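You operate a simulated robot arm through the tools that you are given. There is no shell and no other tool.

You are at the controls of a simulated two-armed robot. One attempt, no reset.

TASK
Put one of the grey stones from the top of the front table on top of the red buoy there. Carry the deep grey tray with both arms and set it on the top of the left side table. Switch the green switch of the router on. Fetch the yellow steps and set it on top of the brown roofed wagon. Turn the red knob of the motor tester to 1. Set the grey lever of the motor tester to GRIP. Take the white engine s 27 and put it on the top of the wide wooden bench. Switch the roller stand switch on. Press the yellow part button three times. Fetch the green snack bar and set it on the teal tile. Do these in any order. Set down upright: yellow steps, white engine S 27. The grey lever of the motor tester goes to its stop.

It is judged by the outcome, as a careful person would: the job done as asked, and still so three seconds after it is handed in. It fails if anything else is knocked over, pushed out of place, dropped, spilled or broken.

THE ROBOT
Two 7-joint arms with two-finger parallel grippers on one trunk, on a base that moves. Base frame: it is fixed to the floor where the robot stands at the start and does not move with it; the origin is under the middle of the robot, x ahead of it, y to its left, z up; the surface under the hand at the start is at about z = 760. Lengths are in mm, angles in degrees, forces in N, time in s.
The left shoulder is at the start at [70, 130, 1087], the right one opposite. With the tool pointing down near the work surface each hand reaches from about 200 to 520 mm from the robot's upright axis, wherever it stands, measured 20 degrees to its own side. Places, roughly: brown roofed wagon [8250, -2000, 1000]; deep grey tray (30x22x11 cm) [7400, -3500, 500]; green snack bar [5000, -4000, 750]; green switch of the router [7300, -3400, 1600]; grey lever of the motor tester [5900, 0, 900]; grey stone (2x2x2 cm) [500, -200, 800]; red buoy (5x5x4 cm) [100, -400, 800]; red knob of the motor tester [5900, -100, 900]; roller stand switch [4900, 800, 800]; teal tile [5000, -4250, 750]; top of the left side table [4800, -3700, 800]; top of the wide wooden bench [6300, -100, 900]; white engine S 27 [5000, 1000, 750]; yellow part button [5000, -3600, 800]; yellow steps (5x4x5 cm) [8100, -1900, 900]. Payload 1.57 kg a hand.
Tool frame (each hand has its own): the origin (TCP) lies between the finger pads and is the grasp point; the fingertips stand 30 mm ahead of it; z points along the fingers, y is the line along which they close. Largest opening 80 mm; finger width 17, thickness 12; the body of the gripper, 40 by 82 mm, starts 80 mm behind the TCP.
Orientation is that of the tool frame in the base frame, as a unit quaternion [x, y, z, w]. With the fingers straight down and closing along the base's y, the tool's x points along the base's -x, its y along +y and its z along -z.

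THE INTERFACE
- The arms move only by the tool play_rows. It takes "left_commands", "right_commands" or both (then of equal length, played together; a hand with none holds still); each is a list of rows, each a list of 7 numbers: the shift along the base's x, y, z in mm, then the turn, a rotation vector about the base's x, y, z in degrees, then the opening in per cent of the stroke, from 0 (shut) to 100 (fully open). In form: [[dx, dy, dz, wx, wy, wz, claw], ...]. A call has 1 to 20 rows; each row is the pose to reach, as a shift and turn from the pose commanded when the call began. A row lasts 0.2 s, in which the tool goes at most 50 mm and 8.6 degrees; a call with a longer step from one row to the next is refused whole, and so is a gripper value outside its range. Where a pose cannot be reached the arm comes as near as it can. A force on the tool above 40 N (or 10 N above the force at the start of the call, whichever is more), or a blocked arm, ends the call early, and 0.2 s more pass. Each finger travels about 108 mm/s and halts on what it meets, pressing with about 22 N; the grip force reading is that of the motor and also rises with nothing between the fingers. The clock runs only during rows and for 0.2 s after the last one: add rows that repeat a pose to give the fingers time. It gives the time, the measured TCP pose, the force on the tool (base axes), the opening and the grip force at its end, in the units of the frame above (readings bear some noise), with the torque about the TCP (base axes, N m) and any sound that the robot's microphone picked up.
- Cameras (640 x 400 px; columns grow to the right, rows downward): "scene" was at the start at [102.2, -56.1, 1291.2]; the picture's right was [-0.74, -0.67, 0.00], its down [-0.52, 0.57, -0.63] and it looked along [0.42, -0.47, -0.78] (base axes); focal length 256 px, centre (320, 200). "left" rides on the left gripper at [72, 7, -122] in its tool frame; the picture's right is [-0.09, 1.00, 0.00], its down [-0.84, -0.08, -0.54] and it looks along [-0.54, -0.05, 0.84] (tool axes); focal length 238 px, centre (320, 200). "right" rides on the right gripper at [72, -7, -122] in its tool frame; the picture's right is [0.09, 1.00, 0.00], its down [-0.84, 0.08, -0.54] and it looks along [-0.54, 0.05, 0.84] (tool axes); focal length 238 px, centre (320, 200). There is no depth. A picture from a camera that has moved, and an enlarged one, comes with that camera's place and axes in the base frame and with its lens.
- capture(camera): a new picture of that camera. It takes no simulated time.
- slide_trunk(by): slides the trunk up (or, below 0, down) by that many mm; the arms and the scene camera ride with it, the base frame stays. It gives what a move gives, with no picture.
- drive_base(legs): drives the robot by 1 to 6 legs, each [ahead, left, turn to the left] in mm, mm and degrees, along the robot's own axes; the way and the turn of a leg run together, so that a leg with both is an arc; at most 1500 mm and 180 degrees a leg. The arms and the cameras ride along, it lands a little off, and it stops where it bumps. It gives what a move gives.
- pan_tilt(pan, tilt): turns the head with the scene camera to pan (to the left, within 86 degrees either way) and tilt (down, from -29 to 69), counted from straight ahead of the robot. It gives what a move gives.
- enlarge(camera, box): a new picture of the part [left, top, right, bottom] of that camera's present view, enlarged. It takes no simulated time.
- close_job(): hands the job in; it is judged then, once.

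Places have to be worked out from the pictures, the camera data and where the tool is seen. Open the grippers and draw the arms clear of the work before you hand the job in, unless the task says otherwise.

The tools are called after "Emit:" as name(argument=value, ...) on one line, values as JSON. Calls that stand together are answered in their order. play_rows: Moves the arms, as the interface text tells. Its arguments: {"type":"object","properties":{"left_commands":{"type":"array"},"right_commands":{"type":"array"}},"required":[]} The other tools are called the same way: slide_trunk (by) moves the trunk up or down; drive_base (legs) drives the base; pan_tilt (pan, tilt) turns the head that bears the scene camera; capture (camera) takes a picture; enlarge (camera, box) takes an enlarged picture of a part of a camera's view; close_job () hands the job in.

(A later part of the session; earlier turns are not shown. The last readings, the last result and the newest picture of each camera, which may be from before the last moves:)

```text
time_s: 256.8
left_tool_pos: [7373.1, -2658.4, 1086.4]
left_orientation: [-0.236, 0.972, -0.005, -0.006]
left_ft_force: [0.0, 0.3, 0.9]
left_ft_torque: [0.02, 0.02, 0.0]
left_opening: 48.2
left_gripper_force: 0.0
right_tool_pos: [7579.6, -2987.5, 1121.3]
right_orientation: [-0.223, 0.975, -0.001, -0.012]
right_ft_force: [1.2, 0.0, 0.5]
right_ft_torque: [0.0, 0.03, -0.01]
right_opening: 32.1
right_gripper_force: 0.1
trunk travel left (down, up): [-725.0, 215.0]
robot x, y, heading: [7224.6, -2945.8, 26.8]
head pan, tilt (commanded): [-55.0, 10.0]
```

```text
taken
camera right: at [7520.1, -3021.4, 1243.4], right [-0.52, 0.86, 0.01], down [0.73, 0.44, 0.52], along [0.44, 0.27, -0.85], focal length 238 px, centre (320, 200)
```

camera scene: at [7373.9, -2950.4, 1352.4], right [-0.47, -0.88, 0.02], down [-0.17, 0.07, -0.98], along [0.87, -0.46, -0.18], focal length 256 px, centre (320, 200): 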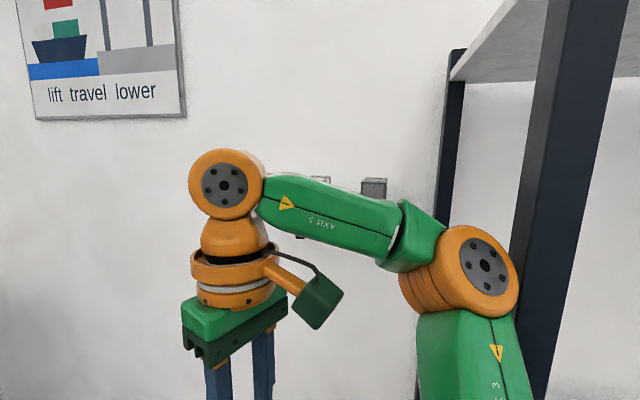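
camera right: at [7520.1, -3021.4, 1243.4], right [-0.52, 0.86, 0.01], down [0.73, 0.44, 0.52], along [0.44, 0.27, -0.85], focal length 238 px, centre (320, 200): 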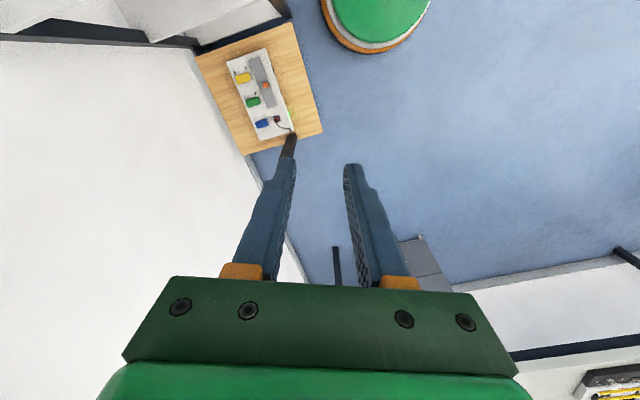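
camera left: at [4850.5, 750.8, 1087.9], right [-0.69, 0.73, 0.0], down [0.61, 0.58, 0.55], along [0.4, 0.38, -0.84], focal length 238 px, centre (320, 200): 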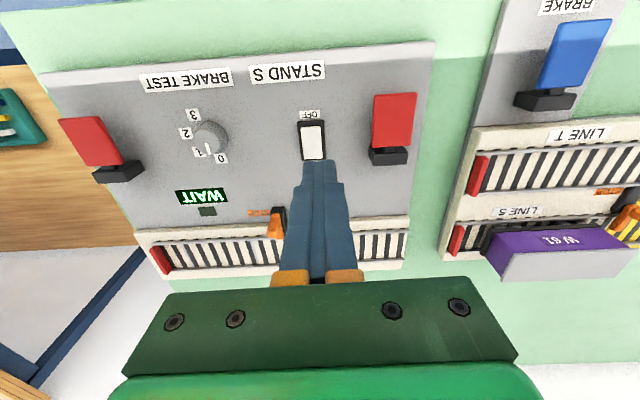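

My right elbow touched the shelf's front post. I turn back, sidestep away from the far wall, and only then turn to face the shelf.

Emit:
drive_base(legs=[[0, 0, 21], [0, 420, 0], [150, 0, 0], [0, 0, -90]])

Emit:
pan_tilt(pan=0, tilt=5)

Emit:
capture(camera="scene")

Emit:
pan_tilt(pan=0, tilt=35)

Emit:
capture(camera="scene")

```text
time_s: 265.3
left_tool_pos: [7313.9, -2571.4, 1093.5]
left_orientation: [0.356, 0.934, -0.002, 0.002]
left_ft_force: [0.0, -0.2, -1.1]
left_ft_torque: [-0.01, 0.04, 0.0]
left_opening: 48.0
left_gripper_force: 0.2
right_tool_pos: [7082.3, -2880.9, 1125.3]
right_orientation: [0.369, 0.93, 0.006, -0.001]
right_ft_force: [0.3, -0.2, -0.1]
right_ft_torque: [0.03, 0.0, 0.04]
right_opening: 31.9
right_gripper_force: 0.1
trunk travel left (down, up): [-725.0, 215.0]
robot x, y, heading: [7011.6, -2545.7, -41.8]
head pan, tilt (commanded): [-55.0, 10.0]
```

```text
time_s: 266.6
left_tool_pos: [7314.8, -2570.7, 1092.6]
left_orientation: [0.357, 0.934, -0.002, 0.002]
left_ft_force: [-0.1, 0.3, 0.5]
left_ft_torque: [0.01, -0.03, -0.02]
left_opening: 48.0
left_gripper_force: 0.0
right_tool_pos: [7082.0, -2881.9, 1124.8]
right_orientation: [0.369, 0.929, 0.005, -0.001]
right_ft_force: [0.0, -0.1, -0.1]
right_ft_torque: [0.0, 0.0, 0.01]
right_opening: 31.9
right_gripper_force: 0.1
trunk travel left (down, up): [-725.0, 215.0]
robot x, y, heading: [7012.9, -2550.5, -41.7]
head pan, tilt (commanded): [0.0, 5.0]
```

```text
taken
camera scene: at [7117.1, -2642.1, 1362.3], right [-0.67, -0.74, 0.0], down [-0.07, 0.06, -1.0], along [0.74, -0.66, -0.09], focal length 256 px, centre (320, 200)
```

scene: 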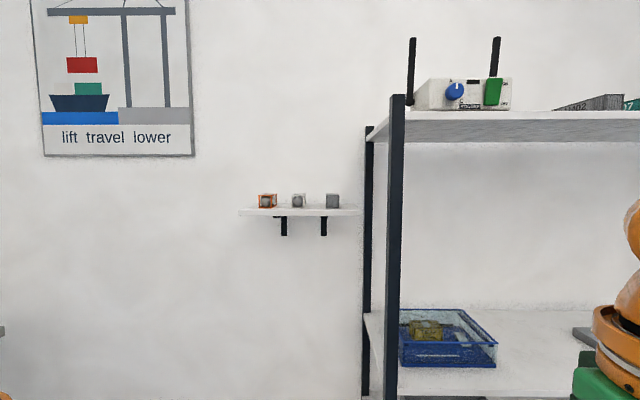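

```text
time_s: 267.5
left_tool_pos: [7315.4, -2570.2, 1093.2]
left_orientation: [0.356, 0.934, -0.002, 0.002]
left_ft_force: [-0.4, -0.1, 0.1]
left_ft_torque: [-0.01, 0.02, -0.01]
left_opening: 48.2
left_gripper_force: 0.1
right_tool_pos: [7081.8, -2879.6, 1124.5]
right_orientation: [0.368, 0.93, 0.005, -0.001]
right_ft_force: [0.3, -0.2, -0.7]
right_ft_torque: [-0.02, 0.01, -0.01]
right_opening: 31.8
right_gripper_force: 0.0
trunk travel left (down, up): [-725.0, 215.0]
robot x, y, heading: [7008.7, -2547.0, -41.7]
head pan, tilt (commanded): [0.0, 35.0]
```

```text
taken
camera scene: at [7114.4, -2639.5, 1314.2], right [-0.67, -0.75, 0.0], down [-0.43, 0.38, -0.82], along [0.61, -0.55, -0.57], focal length 256 px, centre (320, 200)
```

scene: 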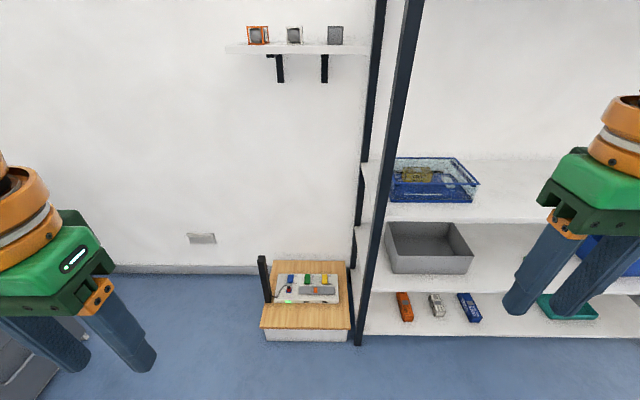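

The shelf: router with a green switch on the top board (z≈1570), deep grey tray on a lower board. I enlarge the router and the tray.

Emit:
enlarge(camera="scene", box=[340, 150, 500, 290])

Emit:
pan_tilt(pan=-30, tilt=-5)

Emit:
capture(camera="scene")

Emit:
enlarge(camera="scene", box=[220, 80, 380, 200])

```text
2.86 times, centred on (420, 220) of scene
camera zoom: at [7114.4, -2639.5, 1314.2], right [-0.67, -0.75, 0.0], down [-0.43, 0.38, -0.82], along [0.61, -0.55, -0.57], focal length 730 px, centre (34, 143)
```

zoom: 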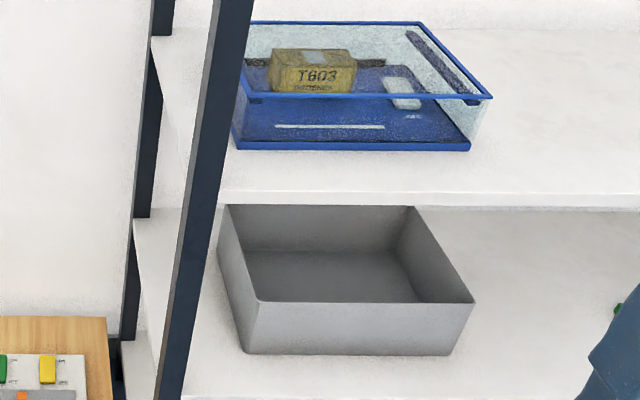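

```text
time_s: 268.6
left_tool_pos: [7314.3, -2571.7, 1092.7]
left_orientation: [0.357, 0.934, -0.002, 0.001]
left_ft_force: [-0.3, -0.1, 0.3]
left_ft_torque: [0.0, -0.01, -0.03]
left_opening: 47.7
left_gripper_force: 0.0
right_tool_pos: [7083.0, -2879.9, 1124.6]
right_orientation: [0.368, 0.93, 0.007, 0.0]
right_ft_force: [-0.4, -0.4, -0.9]
right_ft_torque: [-0.04, -0.01, 0.03]
right_opening: 31.8
right_gripper_force: 0.1
trunk travel left (down, up): [-725.0, 215.0]
robot x, y, heading: [7014.0, -2547.7, -41.9]
head pan, tilt (commanded): [-30.0, -5.0]
```

```text
taken
camera scene: at [7076.2, -2663.9, 1377.9], right [-0.95, -0.31, 0.0], down [0.03, -0.08, -1.0], along [0.31, -0.95, 0.09], focal length 256 px, centre (320, 200)
```

scene: 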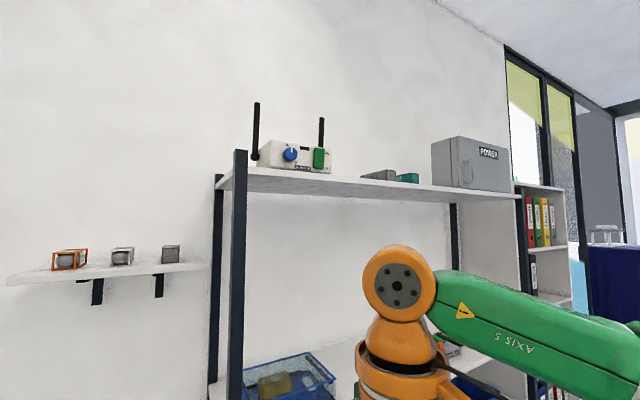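

```text
3.33 times, centred on (300, 140) of scene
camera zoom: at [7076.2, -2663.9, 1377.9], right [-0.95, -0.31, 0.0], down [0.03, -0.08, -1.0], along [0.31, -0.95, 0.09], focal length 852 px, centre (387, 400)
```

zoom: 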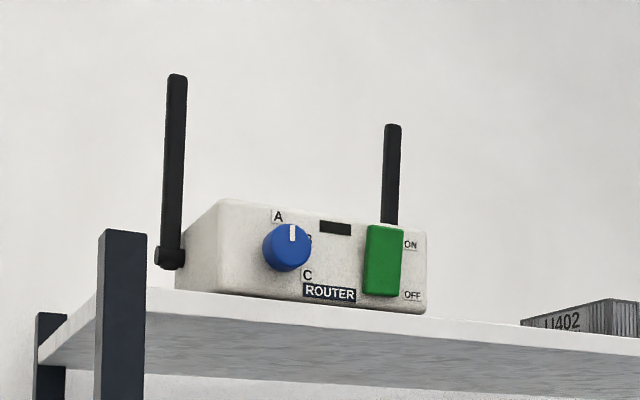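

The router's green rocker is on its front face with ON at the top; it's at roughly [7320,-3410], z≈1580. I raise the trunk fully, then move to stand in front of it (switch ahead of the right arm).

Emit:
slide_trunk(by=212)

Emit:
drive_base(legs=[[0, -290, 0], [250, 0, 0]])

Emit:
pan_tilt(pan=-5, tilt=5)

Emit:
capture(camera="scene")

Emit:
enlarge(camera="scene", box=[280, 100, 460, 220])

```text
time_s: 270.9
left_tool_pos: [7314.8, -2571.3, 1305.3]
left_orientation: [0.356, 0.934, -0.002, 0.002]
left_ft_force: [-0.1, 0.0, 0.0]
left_ft_torque: [-0.02, -0.02, -0.01]
left_opening: 47.8
left_gripper_force: 0.0
right_tool_pos: [7081.2, -2879.7, 1337.2]
right_orientation: [0.368, 0.93, 0.006, -0.001]
right_ft_force: [0.8, 0.1, 0.2]
right_ft_torque: [0.02, -0.01, 0.03]
right_opening: 32.1
right_gripper_force: 0.0
trunk travel left (down, up): [-937.0, 3.0]
robot x, y, heading: [7012.0, -2546.8, -41.6]
head pan, tilt (commanded): [-30.0, -5.0]
```

```text
time_s: 274.3
left_tool_pos: [7308.6, -2951.1, 1305.8]
left_orientation: [0.358, 0.934, -0.003, 0.004]
left_ft_force: [-0.7, 0.6, -0.9]
left_ft_torque: [-0.01, -0.03, -0.06]
left_opening: 47.8
left_gripper_force: 0.0
right_tool_pos: [7074.7, -3258.5, 1337.6]
right_orientation: [0.369, 0.929, 0.004, 0.001]
right_ft_force: [-0.2, 0.3, 0.0]
right_ft_torque: [-0.02, -0.04, -0.02]
right_opening: 32.3
right_gripper_force: 0.1
trunk travel left (down, up): [-937.0, 3.0]
robot x, y, heading: [7007.1, -2931.7, -41.8]
head pan, tilt (commanded): [-30.0, -5.0]
```

```text
time_s: 275.2
left_tool_pos: [7311.9, -2953.6, 1305.2]
left_orientation: [0.357, 0.934, -0.002, 0.002]
left_ft_force: [0.7, 0.6, 0.2]
left_ft_torque: [-0.03, 0.01, 0.03]
left_opening: 47.9
left_gripper_force: 0.0
right_tool_pos: [7078.8, -3263.1, 1336.9]
right_orientation: [0.368, 0.93, 0.005, -0.001]
right_ft_force: [-0.1, 0.4, -0.3]
right_ft_torque: [-0.04, 0.03, -0.04]
right_opening: 32.2
right_gripper_force: 0.0
trunk travel left (down, up): [-937.0, 3.0]
robot x, y, heading: [7006.2, -2929.8, -41.9]
head pan, tilt (commanded): [-5.0, 5.0]
```

```text
taken
camera scene: at [7108.8, -3030.1, 1574.3], right [-0.73, -0.68, 0.0], down [-0.06, 0.06, -1.0], along [0.68, -0.73, -0.09], focal length 256 px, centre (320, 200)
```

scene: 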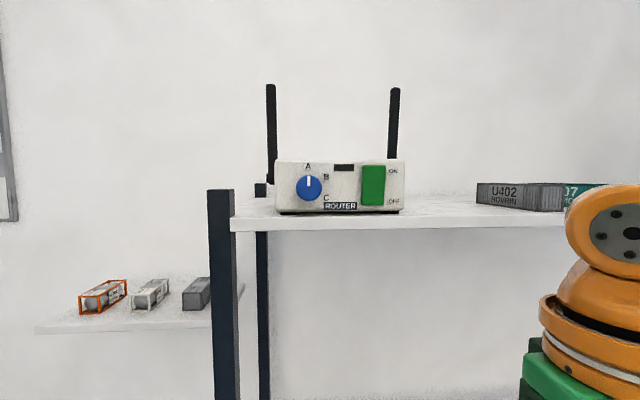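

```text
3.33 times, centred on (370, 160) of scene
camera zoom: at [7108.8, -3030.1, 1574.3], right [-0.73, -0.68, 0.0], down [-0.06, 0.06, -1.0], along [0.68, -0.73, -0.09], focal length 852 px, centre (153, 333)
```

zoom: 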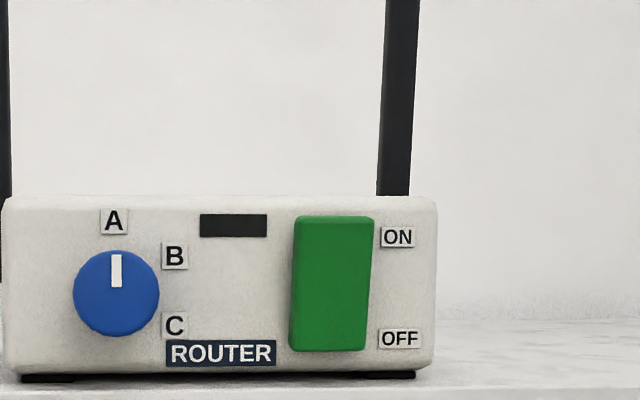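

The rocker resolves to E≈2358, N≈7681, z≈1563 (59 mm tall). I swing the right hand from pointing down to pointing forward (rotation about its closing axis), while moving it forward/up and closing the fingers.

Emit:
play_rows(right_commands=[[12, -2, 19, -5.1, -5.5, 0, 20], [25, -3, 37, -10.3, -10.9, 0, 0], [37, -5, 56, -15.4, -16.4, 0, 0], [50, -7, 74, -20.5, -21.9, 0, 0], [62, -9, 93, -25.7, -27.3, 0, 0], [74, -10, 112, -30.8, -32.8, 0, 0], [87, -12, 130, -35.9, -38.3, 0, 0], [99, -14, 149, -41.1, -43.7, 0, 0], [111, -15, 167, -46.2, -49.2, 0, 0], [124, -17, 186, -51.3, -54.7, 0, 0], [136, -19, 204, -56.5, -60.1, 0, 0], [148.5, -20.5, 223, -61.6, -65.6, 0, 0], [148.5, -20.5, 223, -61.6, -65.6, 0, 0]])

Emit:
capture(camera="scene")

Emit:
capture(camera="right")

```text
time_s: 278.0
left_tool_pos: [7310.6, -2953.1, 1304.8]
left_orientation: [0.358, 0.934, -0.002, 0.002]
left_ft_force: [0.0, -0.6, 1.0]
left_ft_torque: [0.01, 0.01, 0.0]
left_opening: 47.5
left_gripper_force: 0.1
right_tool_pos: [7227.0, -3281.7, 1561.1]
right_orientation: [0.258, 0.659, -0.257, 0.658]
right_ft_force: [0.3, -0.7, 0.0]
right_ft_torque: [0.02, 0.02, 0.02]
right_opening: 0.0
right_gripper_force: 21.5
trunk travel left (down, up): [-937.0, 3.0]
robot x, y, heading: [7004.8, -2929.0, -41.7]
head pan, tilt (commanded): [-5.0, 5.0]
```

```text
taken
camera scene: at [7108.3, -3029.6, 1574.3], right [-0.73, -0.68, 0.0], down [-0.06, 0.06, -1.0], along [0.68, -0.73, -0.09], focal length 256 px, centre (320, 200)
```

scene: 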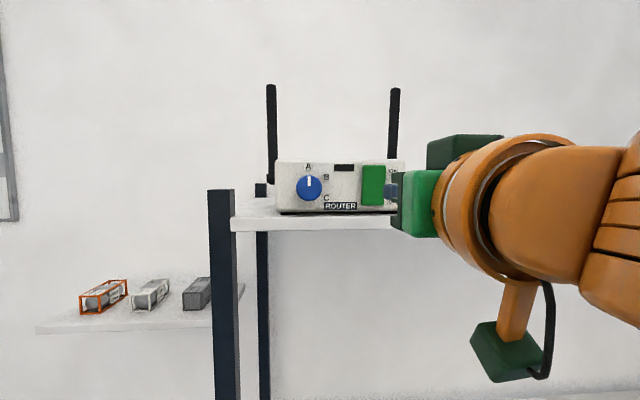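

```text
taken
camera right: at [7133.0, -3202.8, 1488.0], right [0.67, 0.73, -0.09], down [-0.35, 0.42, 0.84], along [0.65, -0.53, 0.54], focal length 238 px, centre (320, 200)
```

right: 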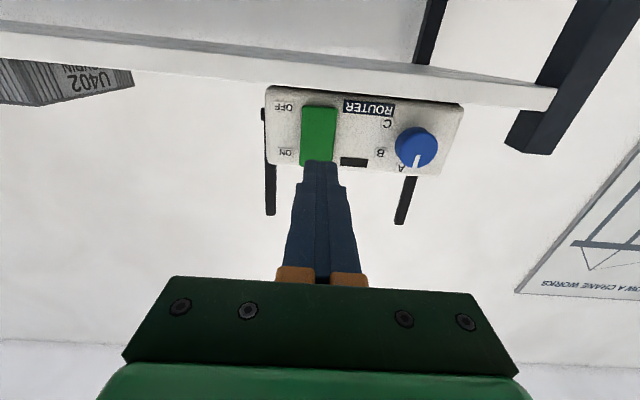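

The right camera confirms the rocker at E≈2358, N≈7681, with its ON end at z≈1587. I raise the tip to z≈1576 and advance toward it, slowing near contact.

Emit:
play_rows(right_commands=[[0, 0, 15, 0, 0, 0, 0], [15, -13.3, 15, 0, 0, 0, 0], [29.9, -26.6, 15, 0, 0, 0, 0], [33.6, -29.9, 15, 0, 0, 0, 0], [37.3, -33.3, 15, 0, 0, 0, 0], [39.6, -35.3, 15, 0, 0, 0, 0], [41.8, -37.3, 15, 0, 0, 0, 0], [44, -39.3, 15, 0, 0, 0, 0], [46.3, -41.3, 15, 0, 0, 0, 0], [46.3, -41.3, 15, 0, 0, 0, 0]])

Emit:
capture(camera="right")

Emit:
enlarge(camera="scene", box=[280, 100, 460, 220])

```text
time_s: 280.2
left_tool_pos: [7311.2, -2952.6, 1305.6]
left_orientation: [0.358, 0.934, -0.001, 0.002]
left_ft_force: [0.9, -0.3, -0.8]
left_ft_torque: [-0.04, -0.03, 0.0]
left_opening: 48.1
left_gripper_force: 0.0
right_tool_pos: [7252.7, -3325.5, 1574.7]
right_orientation: [0.259, 0.66, -0.256, 0.657]
right_ft_force: [0.1, 0.3, 0.4]
right_ft_torque: [0.01, -0.02, 0.0]
right_opening: 0.0
right_gripper_force: 21.5
right hand out of reach, approached as far as the arm can: row 3, 4, 5, 6, 7, 8, 9, 10
trunk travel left (down, up): [-937.0, 3.0]
robot x, y, heading: [7005.2, -2930.7, -41.7]
head pan, tilt (commanded): [-5.0, 5.0]
```

```text
taken
camera right: at [7158.9, -3246.4, 1502.3], right [0.67, 0.73, -0.09], down [-0.34, 0.42, 0.84], along [0.65, -0.53, 0.54], focal length 238 px, centre (320, 200)
```

right: 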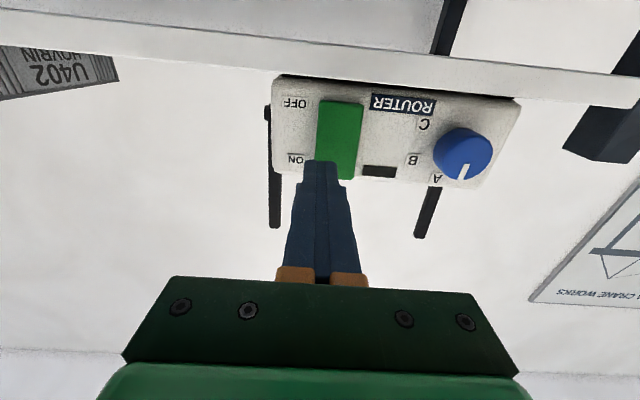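

```text
3.33 times, centred on (370, 160) of scene
camera zoom: at [7108.5, -3029.7, 1574.3], right [-0.73, -0.68, 0.0], down [-0.06, 0.06, -1.0], along [0.68, -0.73, -0.09], focal length 852 px, centre (153, 333)
```

zoom: 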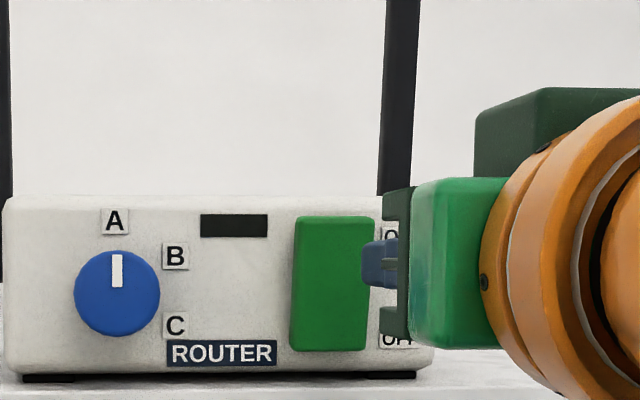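

The arm runs out of reach at N≈7627 and drifts 15 mm sideways. I retract the hand 50 mm, drive the base 60 mm ahead, and approach again.

Emit:
play_rows(right_commands=[[-15, 18, 0, 0, 0, 0, 0], [-30, 38, 0, 0, 0, 0, 0], [-35, 51, 0, 0, 0, 0, 0], [-35, 51, 0, 0, 0, 0, 0]])

Emit:
drive_base(legs=[[60, 0, 0]])

Emit:
capture(camera="right")

```text
time_s: 281.2
left_tool_pos: [7313.0, -2953.3, 1304.7]
left_orientation: [0.359, 0.933, -0.002, 0.002]
left_ft_force: [-0.5, 0.4, 0.2]
left_ft_torque: [0.01, 0.01, 0.01]
left_opening: 47.9
left_gripper_force: 0.0
right_tool_pos: [7216.8, -3276.1, 1573.9]
right_orientation: [0.258, 0.661, -0.256, 0.657]
right_ft_force: [-0.6, -0.5, 0.9]
right_ft_torque: [0.03, -0.01, 0.0]
right_opening: 0.0
right_gripper_force: 21.0
trunk travel left (down, up): [-937.0, 3.0]
robot x, y, heading: [7008.6, -2925.9, -41.6]
head pan, tilt (commanded): [-5.0, 5.0]
```

```text
time_s: 282.1
left_tool_pos: [7344.7, -2984.7, 1307.2]
left_orientation: [0.357, 0.934, -0.004, 0.008]
left_ft_force: [-0.6, 0.8, 0.0]
left_ft_torque: [-0.05, -0.06, 0.02]
left_opening: 47.8
left_gripper_force: 0.0
right_tool_pos: [7248.5, -3305.5, 1578.1]
right_orientation: [0.257, 0.657, -0.258, 0.661]
right_ft_force: [-1.2, 0.3, 0.6]
right_ft_torque: [0.0, -0.01, 0.01]
right_opening: 0.0
right_gripper_force: 21.5
trunk travel left (down, up): [-937.0, 3.0]
robot x, y, heading: [7056.1, -2967.0, -42.0]
head pan, tilt (commanded): [-5.0, 5.0]
```

```text
taken
camera right: at [7155.2, -3226.8, 1505.3], right [0.67, 0.73, -0.09], down [-0.35, 0.43, 0.83], along [0.65, -0.53, 0.54], focal length 238 px, centre (320, 200)
```

right: 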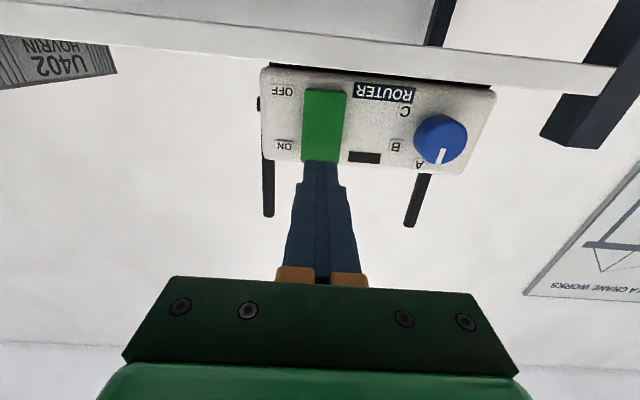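

Aligned again, tip about 40 mm from the rocker. I approach: 25 mm quickly, then 2 mm steps until it presses.

Emit:
play_rows(right_commands=[[9.3, -8.3, -2, 0, 0, 0, 0], [18.7, -16.6, -3, 0, 0, 0, 0], [20.9, -18.6, -3, 0, 0, 0, 0], [23.1, -20.6, -3, 0, 0, 0, 0], [25.4, -22.6, -3, 0, 0, 0, 0], [27.6, -24.6, -3, 0, 0, 0, 0], [29.9, -26.6, -3, 0, 0, 0, 0], [32.1, -28.6, -3, 0, 0, 0, 0], [34.3, -30.6, -3, 0, 0, 0, 0], [36.6, -32.6, -3, 0, 0, 0, 0], [38.8, -34.6, -3, 0, 0, 0, 0]])

Emit:
capture(camera="right")

Emit:
enlarge(camera="scene", box=[280, 100, 460, 220])

```text
time_s: 284.5
left_tool_pos: [7345.6, -2982.0, 1307.2]
left_orientation: [0.357, 0.934, -0.004, 0.007]
left_ft_force: [-0.8, -0.3, 0.0]
left_ft_torque: [-0.05, 0.01, -0.01]
left_opening: 47.9
left_gripper_force: 0.1
right_tool_pos: [7280.6, -3335.3, 1576.5]
right_orientation: [0.256, 0.656, -0.258, 0.661]
right_ft_force: [-10.4, 12.7, -3.3]
right_ft_torque: [0.11, 0.18, 0.1]
right_opening: 0.2
right_gripper_force: 21.5
right hand out of reach, approached as far as the arm can: row 9, 10, 11
trunk travel left (down, up): [-937.0, 3.0]
robot x, y, heading: [7051.4, -2966.1, -41.8]
head pan, tilt (commanded): [-5.0, 5.0]
```

```text
taken
camera right: at [7186.7, -3257.8, 1503.1], right [0.67, 0.73, -0.09], down [-0.35, 0.43, 0.83], along [0.65, -0.53, 0.55], focal length 238 px, centre (320, 200)
```

right: 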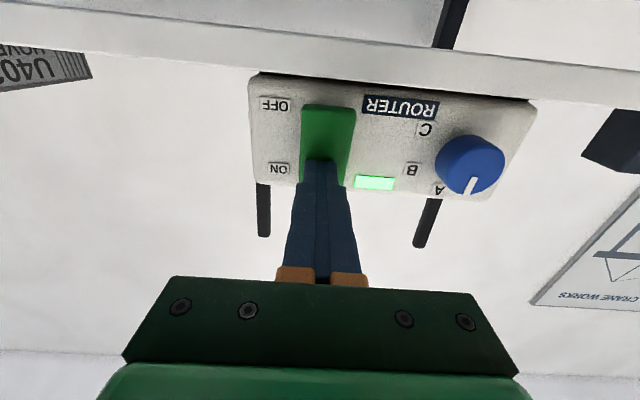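

```text
3.33 times, centred on (370, 160) of scene
camera zoom: at [7141.2, -3056.3, 1575.8], right [-0.73, -0.68, 0.0], down [-0.05, 0.06, -1.0], along [0.68, -0.73, -0.08], focal length 852 px, centre (153, 333)
```

zoom: 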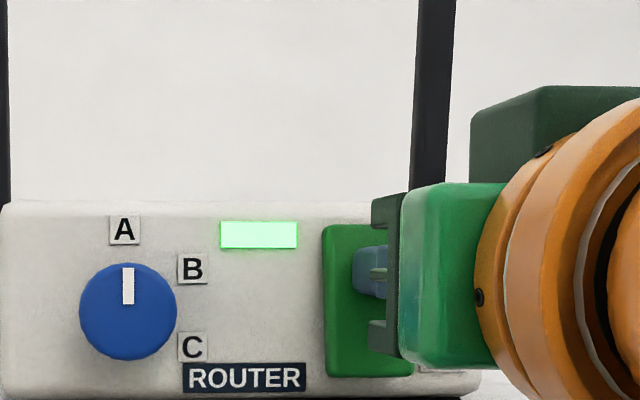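

The router's indicator lit up green: it is on. I withdraw the hand, back the base off, and swing the hand down again.

Emit:
play_rows(right_commands=[[-15, 13.3, 0, 0, 0, 0, 0], [-37, 33, 0, 0, 0, 0, 0], [-67, 60, 0, 0, 0, 0, 0], [-67, 60, 0, 0, 0, 0, 0]])

Emit:
drive_base(legs=[[-350, 0, 0]])

Emit:
play_rows(right_commands=[[-10, 5, -19, 5.1, 5.5, 0, 20], [-20, 10, -37, 10.3, 10.9, 0, 40], [-30, 15, -56, 15.4, 16.4, 0, 60], [-40, 15, -74, 20.5, 21.9, 0, 60], [-50, 15, -93, 25.7, 27.3, 0, 60], [-60, 15, -112, 30.8, 32.8, 0, 60], [-70, 15, -130, 35.9, 38.3, 0, 60], [-80, 15, -149, 41.1, 43.7, 0, 60], [-90, 15, -167, 46.2, 49.2, 0, 60], [-100, 15, -186, 51.3, 54.7, 0, 60], [-110, 15, -204, 56.5, 60.1, 0, 60], [-120, 15, -223, 61.6, 65.6, 0, 60]])

Emit:
pan_tilt(pan=-5, tilt=25)

Emit:
capture(camera="scene")

```text
time_s: 285.5
left_tool_pos: [7355.7, -2993.1, 1305.0]
left_orientation: [0.357, 0.934, -0.002, 0.002]
left_ft_force: [1.3, -0.1, 0.2]
left_ft_torque: [-0.01, 0.01, 0.03]
left_opening: 47.8
left_gripper_force: 0.0
right_tool_pos: [7226.2, -3287.4, 1569.4]
right_orientation: [0.258, 0.661, -0.255, 0.657]
right_ft_force: [0.1, 0.6, 0.2]
right_ft_torque: [0.0, -0.01, 0.0]
right_opening: 0.0
right_gripper_force: 21.0
trunk travel left (down, up): [-937.0, 3.0]
robot x, y, heading: [7050.6, -2969.8, -41.8]
head pan, tilt (commanded): [-5.0, 5.0]
```

```text
time_s: 287.8
left_tool_pos: [7090.3, -2754.7, 1304.0]
left_orientation: [0.355, 0.935, -0.001, 0.001]
left_ft_force: [0.1, -1.1, -0.3]
left_ft_torque: [0.02, 0.03, -0.03]
left_opening: 47.9
left_gripper_force: 0.0
right_tool_pos: [6962.6, -3049.2, 1569.2]
right_orientation: [0.256, 0.662, -0.253, 0.657]
right_ft_force: [0.9, 0.5, -0.4]
right_ft_torque: [0.03, 0.03, 0.0]
right_opening: 0.0
right_gripper_force: 21.1
trunk travel left (down, up): [-937.0, 3.0]
robot x, y, heading: [6783.2, -2729.7, -41.6]
head pan, tilt (commanded): [-5.0, 5.0]
```

```text
time_s: 290.4
left_tool_pos: [7086.4, -2754.2, 1305.3]
left_orientation: [0.355, 0.935, -0.002, 0.002]
left_ft_force: [-0.1, 0.8, -0.1]
left_ft_torque: [-0.02, 0.01, 0.03]
left_opening: 47.9
left_gripper_force: 0.0
right_tool_pos: [6839.0, -3033.9, 1345.3]
right_orientation: [0.368, 0.93, 0.009, 0.001]
right_ft_force: [-1.3, 0.4, -0.4]
right_ft_torque: [0.01, 0.03, 0.02]
right_opening: 47.8
right_gripper_force: 0.0
trunk travel left (down, up): [-937.0, 3.0]
robot x, y, heading: [6781.6, -2730.0, -41.8]
head pan, tilt (commanded): [-5.0, 5.0]
```

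```text
time_s: 291.3
left_tool_pos: [7086.7, -2752.0, 1304.4]
left_orientation: [0.356, 0.935, -0.002, 0.002]
left_ft_force: [-0.4, 0.3, -0.1]
left_ft_torque: [-0.04, -0.01, 0.01]
left_opening: 48.0
left_gripper_force: 0.0
right_tool_pos: [6839.1, -3032.2, 1345.6]
right_orientation: [0.369, 0.93, 0.008, 0.001]
right_ft_force: [-0.5, -0.4, -0.3]
right_ft_torque: [0.01, 0.01, -0.03]
right_opening: 47.8
right_gripper_force: 0.0
trunk travel left (down, up): [-937.0, 3.0]
robot x, y, heading: [6783.9, -2729.6, -41.5]
head pan, tilt (commanded): [-5.0, 25.0]
```

```text
taken
camera scene: at [6885.2, -2830.0, 1541.9], right [-0.73, -0.69, 0.0], down [-0.29, 0.31, -0.91], along [0.62, -0.66, -0.42], focal length 256 px, centre (320, 200)
```

scene: 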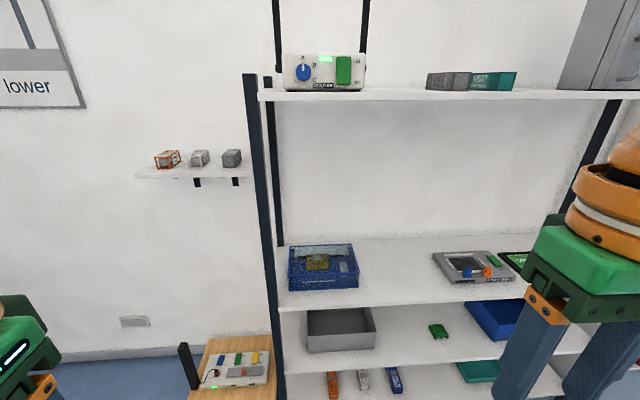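

The router's lamp is on. Next the tray: it sits on the third board (z≈467, top ≈575), about 65 mm behind the shelf front with the board above at z≈790, so both hands must reach in tilted. I line up with it (E≈2301) and lower the trunk for a better look.

Emit:
drive_base(legs=[[0, -174, 0], [260, 0, 0]])

Emit:
slide_trunk(by=-420)

Emit:
pan_tilt(pan=0, tilt=35)

Emit:
capture(camera="scene")

Emit:
enlarge(camera="scene", box=[200, 60, 440, 260])

```text
time_s: 294.2
left_tool_pos: [7161.5, -3047.9, 1306.0]
left_orientation: [0.355, 0.935, -0.002, 0.003]
left_ft_force: [-0.1, 0.0, 0.3]
left_ft_torque: [-0.03, -0.02, 0.02]
left_opening: 48.0
left_gripper_force: 0.0
right_tool_pos: [6912.9, -3330.8, 1346.5]
right_orientation: [0.369, 0.929, 0.006, 0.003]
right_ft_force: [-0.6, 0.0, 0.4]
right_ft_torque: [-0.03, -0.02, -0.01]
right_opening: 47.8
right_gripper_force: 0.1
trunk travel left (down, up): [-937.0, 3.0]
robot x, y, heading: [6857.8, -3029.8, -41.5]
head pan, tilt (commanded): [-5.0, 25.0]
```

```text
refused: -420 is not a number from -400 to 400
```

```text
time_s: 294.9
left_tool_pos: [7164.2, -3051.6, 1304.5]
left_orientation: [0.355, 0.935, -0.003, 0.004]
left_ft_force: [-0.5, -0.3, 0.1]
left_ft_torque: [-0.03, -0.03, 0.03]
left_opening: 47.9
left_gripper_force: 0.0
right_tool_pos: [6914.3, -3332.6, 1345.9]
right_orientation: [0.369, 0.929, 0.008, 0.001]
right_ft_force: [-0.1, -0.5, 1.0]
right_ft_torque: [0.0, -0.02, 0.04]
right_opening: 48.1
right_gripper_force: 0.0
trunk travel left (down, up): [-937.0, 3.0]
robot x, y, heading: [6860.7, -3028.2, -41.6]
head pan, tilt (commanded): [0.0, 35.0]
```

```text
taken
camera scene: at [6964.2, -3120.4, 1526.3], right [-0.66, -0.75, 0.0], down [-0.43, 0.38, -0.82], along [0.61, -0.55, -0.57], focal length 256 px, centre (320, 200)
```

scene: 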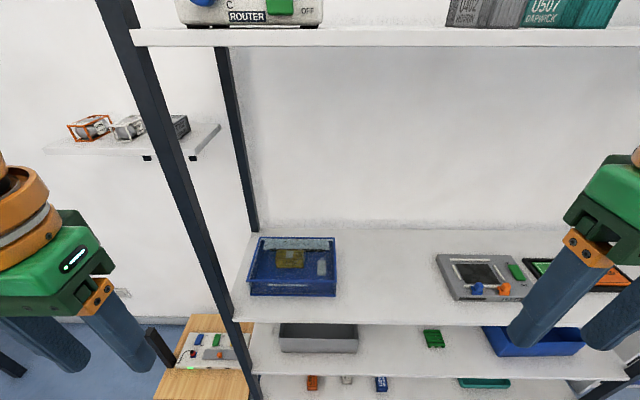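

```text
2.00 times, centred on (320, 160) of scene
camera zoom: at [6964.2, -3120.4, 1526.3], right [-0.66, -0.75, 0.0], down [-0.43, 0.38, -0.82], along [0.61, -0.55, -0.57], focal length 511 px, centre (320, 280)
```

zoom: 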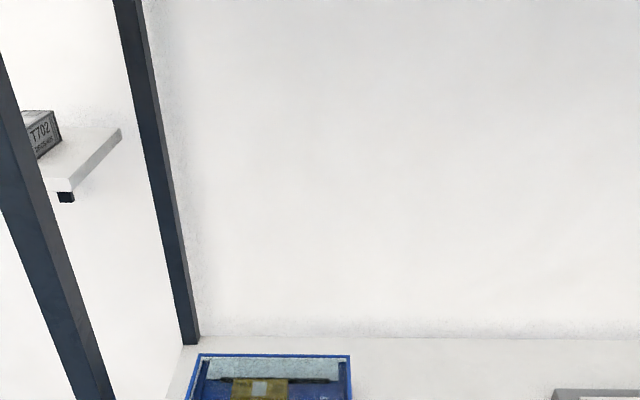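

Trunk moves are limited to 400 mm a call; I lower it by 400 and then a bit more, and look straight at the tray.

Emit:
slide_trunk(by=-400)

Emit:
slide_trunk(by=-100)

Emit:
pan_tilt(pan=0, tilt=35)

Emit:
capture(camera="scene")

Emit:
enlarge(camera="scene", box=[220, 140, 400, 290])

```text
time_s: 298.7
left_tool_pos: [7165.1, -3052.0, 905.2]
left_orientation: [0.355, 0.935, -0.002, 0.002]
left_ft_force: [0.5, 1.0, -0.1]
left_ft_torque: [0.0, 0.02, 0.0]
left_opening: 48.0
left_gripper_force: 0.0
right_tool_pos: [6915.4, -3332.4, 945.2]
right_orientation: [0.369, 0.929, 0.008, 0.0]
right_ft_force: [-1.2, 0.7, -0.4]
right_ft_torque: [0.02, -0.01, 0.01]
right_opening: 48.1
right_gripper_force: 0.0
trunk travel left (down, up): [-537.0, 403.0]
robot x, y, heading: [6859.1, -3033.2, -41.8]
head pan, tilt (commanded): [0.0, 35.0]
```

```text
time_s: 300.1
left_tool_pos: [7164.8, -3052.8, 803.6]
left_orientation: [0.355, 0.935, -0.002, 0.003]
left_ft_force: [0.2, -0.4, -1.3]
left_ft_torque: [0.01, 0.04, 0.01]
left_opening: 48.0
left_gripper_force: 0.0
right_tool_pos: [6915.2, -3333.9, 846.6]
right_orientation: [0.368, 0.93, 0.009, -0.001]
right_ft_force: [-0.3, 0.4, -0.4]
right_ft_torque: [0.0, 0.0, 0.01]
right_opening: 47.9
right_gripper_force: 0.1
trunk travel left (down, up): [-437.0, 503.0]
robot x, y, heading: [6862.0, -3027.6, -41.3]
head pan, tilt (commanded): [0.0, 35.0]
```

```text
time_s: 300.7
left_tool_pos: [7165.3, -3052.8, 804.7]
left_orientation: [0.356, 0.934, -0.002, 0.003]
left_ft_force: [-0.1, -0.3, -0.6]
left_ft_torque: [-0.02, -0.01, -0.03]
left_opening: 48.2
left_gripper_force: 0.1
right_tool_pos: [6915.3, -3332.5, 846.3]
right_orientation: [0.369, 0.929, 0.009, 0.001]
right_ft_force: [-0.2, -0.2, 1.1]
right_ft_torque: [-0.01, -0.01, 0.0]
right_opening: 48.1
right_gripper_force: 0.0
trunk travel left (down, up): [-437.0, 503.0]
robot x, y, heading: [6858.4, -3034.0, -41.4]
head pan, tilt (commanded): [0.0, 35.0]
```

```text
taken
camera scene: at [6965.1, -3121.5, 1026.1], right [-0.66, -0.75, 0.0], down [-0.43, 0.38, -0.82], along [0.61, -0.54, -0.57], focal length 256 px, centre (320, 200)
```

scene: 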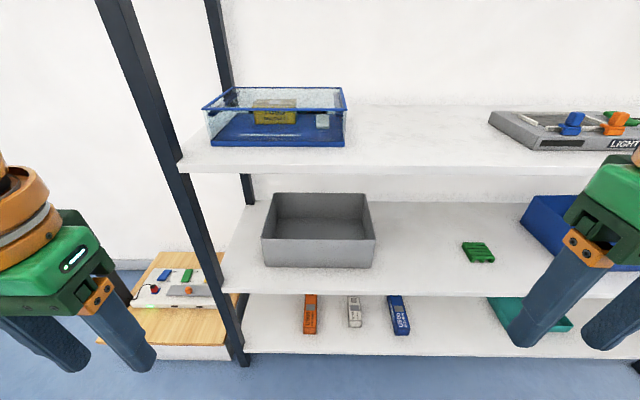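

```text
2.67 times, centred on (310, 215) of scene
camera zoom: at [6965.1, -3121.5, 1026.1], right [-0.66, -0.75, 0.0], down [-0.43, 0.38, -0.82], along [0.61, -0.54, -0.57], focal length 681 px, centre (347, 160)
```

zoom: 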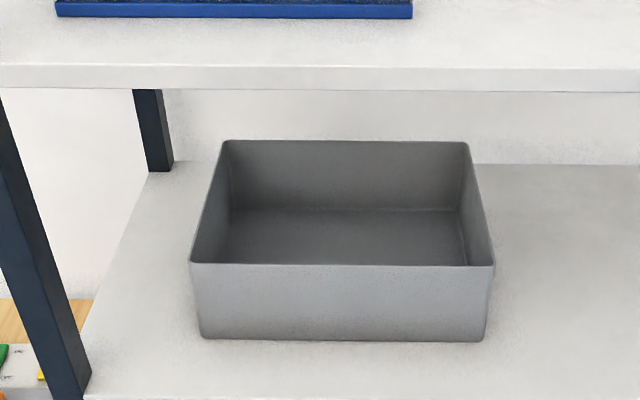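

Triangulating with the earlier view: tray front rim N≈7750, back ≈7962, E from 2164 to 2454, rim z≈575. I enlarge the board edges to know the clearances.

Emit:
enlarge(camera="scene", box=[200, 250, 400, 370])

Emit:
enlarge(camera="scene", box=[160, 130, 400, 280])

Emit:
capture(camera="left")

```text
3.20 times, centred on (300, 310) of scene
camera zoom: at [6965.1, -3121.5, 1026.1], right [-0.66, -0.75, 0.0], down [-0.43, 0.38, -0.82], along [0.61, -0.54, -0.57], focal length 818 px, centre (384, -152)
```

zoom: 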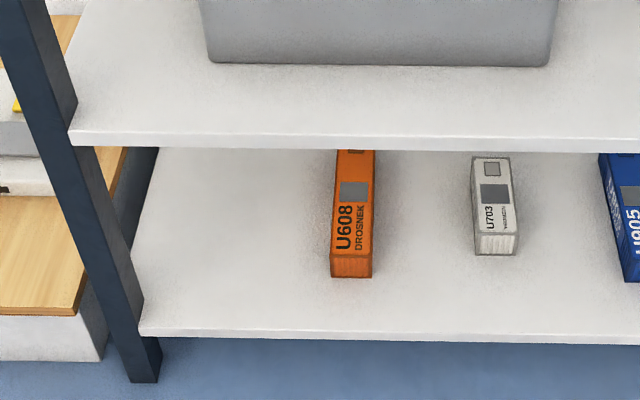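

```text
2.67 times, centred on (280, 205) of scene
camera zoom: at [6965.1, -3121.5, 1026.1], right [-0.66, -0.75, 0.0], down [-0.43, 0.38, -0.82], along [0.61, -0.54, -0.57], focal length 681 px, centre (427, 187)
```

zoom: 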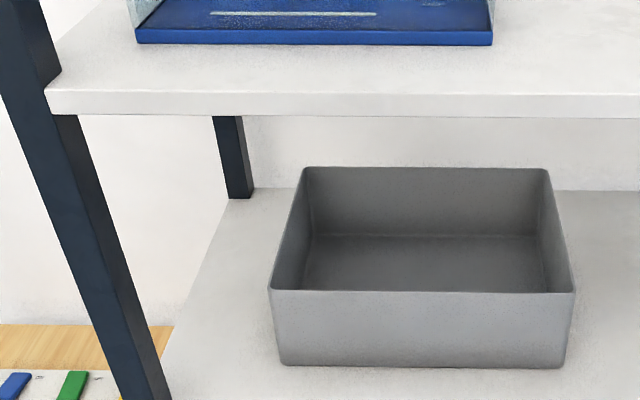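

```text
taken
camera left: at [7115.3, -2998.1, 926.1], right [0.73, 0.68, 0.0], down [0.57, -0.61, 0.55], along [0.37, -0.4, -0.84], focal length 238 px, centre (320, 200)
```

left: 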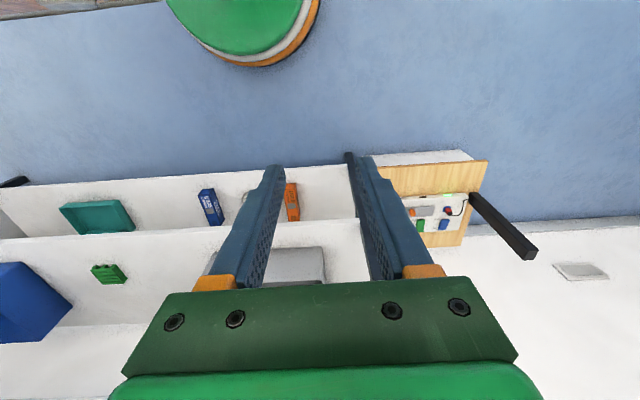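

Shelf front is N≈7675, the board above the tray at z≈805, tray inset ~75 mm. Plan: reach in with both hands tilted 55° from vertical, grip the side walls near the front, drag the tray out a bit, regrip at its middle and lift. First I pose both hands, tilted forward and open, still outside the shelf.

Emit:
play_rows(left_commands=[[16, -20, -22, -4.1, -4.6, 0, 70], [32, -40, -44, -8.1, -9.1, 0, 80], [48, -60, -66, -12.2, -13.7, 0, 100], [64, -80, -88, -16.3, -18.2, 0, 100], [81, -100, -110, -20.3, -22.8, 0, 100], [97, -120, -132, -24.4, -27.4, 0, 100], [113, -140, -154, -28.5, -31.9, 0, 100], [129, -160, -176, -32.5, -36.5, 0, 100], [145.2, -179.8, -199, -36.6, -41.1, 0, 100], [145.2, -179.8, -199, -36.6, -41.1, 0, 100]], right_commands=[[23, -13, -27, -4.2, -4.4, 0, 70], [46, -25, -53, -8.4, -8.9, 0, 80], [68, -38, -80, -12.6, -13.3, 0, 100], [91, -50, -107, -16.8, -17.8, 0, 100], [114, -63, -133, -21, -22.2, 0, 100], [137, -76, -160, -25.2, -26.7, 0, 100], [160, -88, -187, -29.4, -31.1, 0, 100], [183, -101, -213, -33.6, -35.5, 0, 100], [205.5, -113.6, -240, -37.8, -40, 0, 100], [205.5, -113.6, -240, -37.8, -40, 0, 100]])

Emit:
capture(camera="scene")

Emit:
capture(camera="left")

Emit:
capture(camera="right")

```text
time_s: 302.9
left_tool_pos: [7309.7, -3234.7, 604.3]
left_orientation: [0.316, 0.827, -0.167, 0.434]
left_ft_force: [0.6, -0.6, -0.3]
left_ft_torque: [-0.03, -0.04, 0.01]
left_opening: 80.1
left_gripper_force: 0.1
right_tool_pos: [7116.4, -3450.7, 608.0]
right_orientation: [0.324, 0.827, -0.163, 0.431]
right_ft_force: [0.8, -0.3, 0.1]
right_ft_torque: [-0.02, 0.04, -0.01]
right_opening: 79.9
right_gripper_force: 0.1
right hand out of reach, approached as far as the arm can: row 9, 10
trunk travel left (down, up): [-437.0, 503.0]
robot x, y, heading: [6857.6, -3028.7, -41.7]
head pan, tilt (commanded): [0.0, 35.0]
```

```text
taken
camera scene: at [6965.0, -3121.2, 1026.2], right [-0.66, -0.75, 0.0], down [-0.43, 0.38, -0.82], along [0.61, -0.54, -0.57], focal length 256 px, centre (320, 200)
```

scene: 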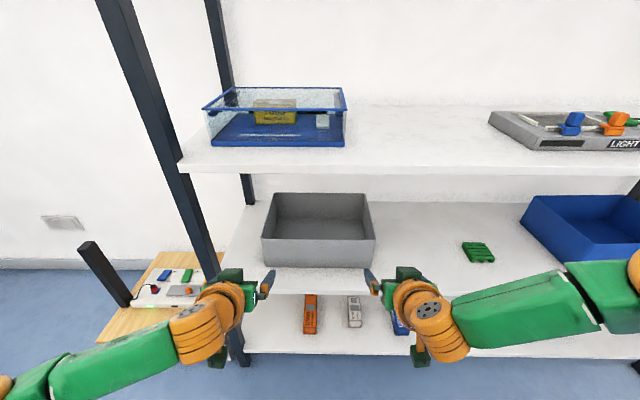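

```text
taken
camera left: at [7209.9, -3134.4, 614.2], right [0.7, 0.71, 0.07], down [-0.03, -0.08, 1.0], along [0.71, -0.7, -0.03], focal length 238 px, centre (320, 200)
```

left: 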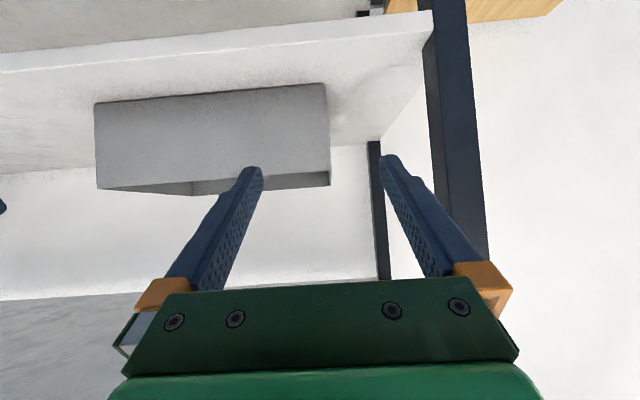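

```text
taken
camera right: at [7009.1, -3359.0, 618.3], right [0.63, 0.77, -0.07], down [0.07, 0.02, 1.0], along [0.77, -0.64, -0.04], focal length 238 px, centre (320, 200)
```

right: 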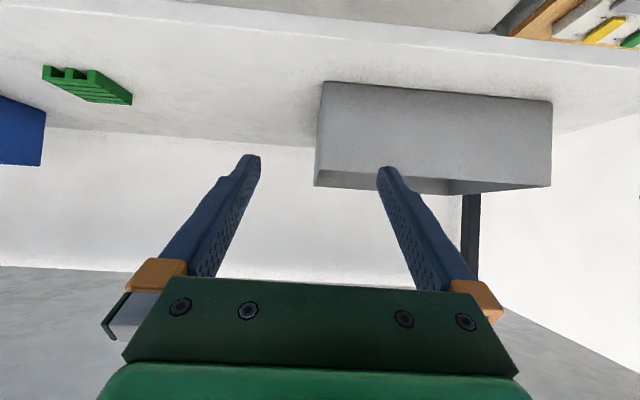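

Both hands are posed at the tray's side walls (E≈2449 and 2159, N≈7608). I zoom into both hand cameras to verify the tray's rim height and wall positions relative to the fingers.

Emit:
enlarge(camera="left", box=[80, 60, 400, 220])

Emit:
enlarge(camera="right", box=[280, 60, 600, 220])

Emit:
enlarge(camera="scene", box=[200, 170, 440, 330])

```text
2.00 times, centred on (240, 140) of left
camera zoom: at [7209.9, -3134.4, 614.2], right [0.7, 0.71, 0.07], down [-0.03, -0.08, 1.0], along [0.71, -0.7, -0.03], focal length 477 px, centre (480, 320)
```

zoom: 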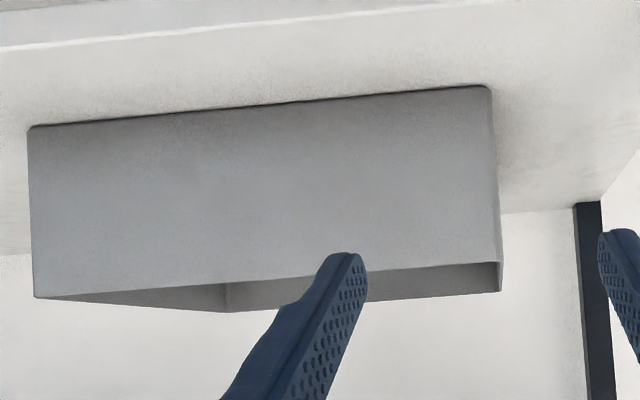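

```text
2.00 times, centred on (440, 140) of right
camera zoom: at [7009.1, -3359.0, 618.3], right [0.63, 0.77, -0.07], down [0.07, 0.02, 1.0], along [0.77, -0.64, -0.04], focal length 477 px, centre (80, 320)
```

zoom: 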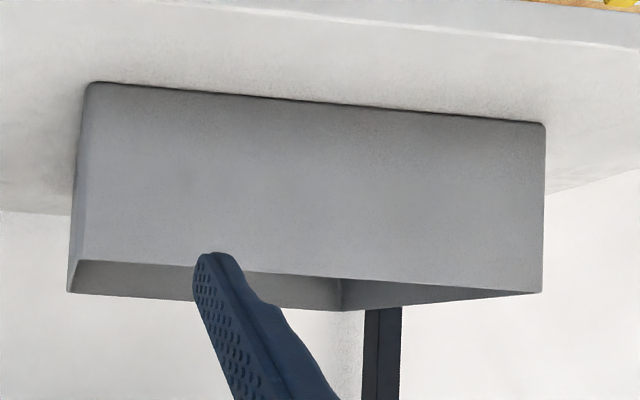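

```text
2.50 times, centred on (320, 250) of scene
camera zoom: at [6965.0, -3121.2, 1026.2], right [-0.66, -0.75, 0.0], down [-0.43, 0.38, -0.82], along [0.61, -0.54, -0.57], focal length 639 px, centre (320, 75)
```

zoom: 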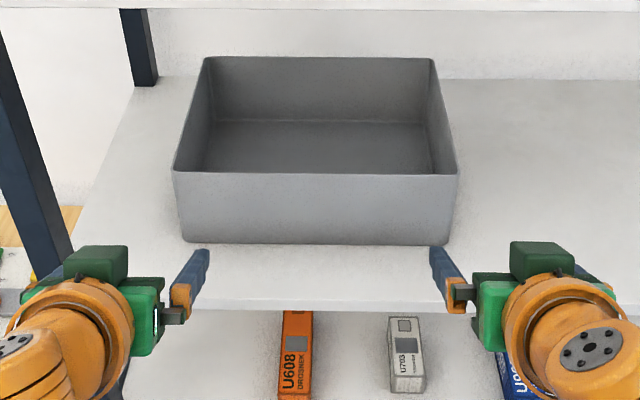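

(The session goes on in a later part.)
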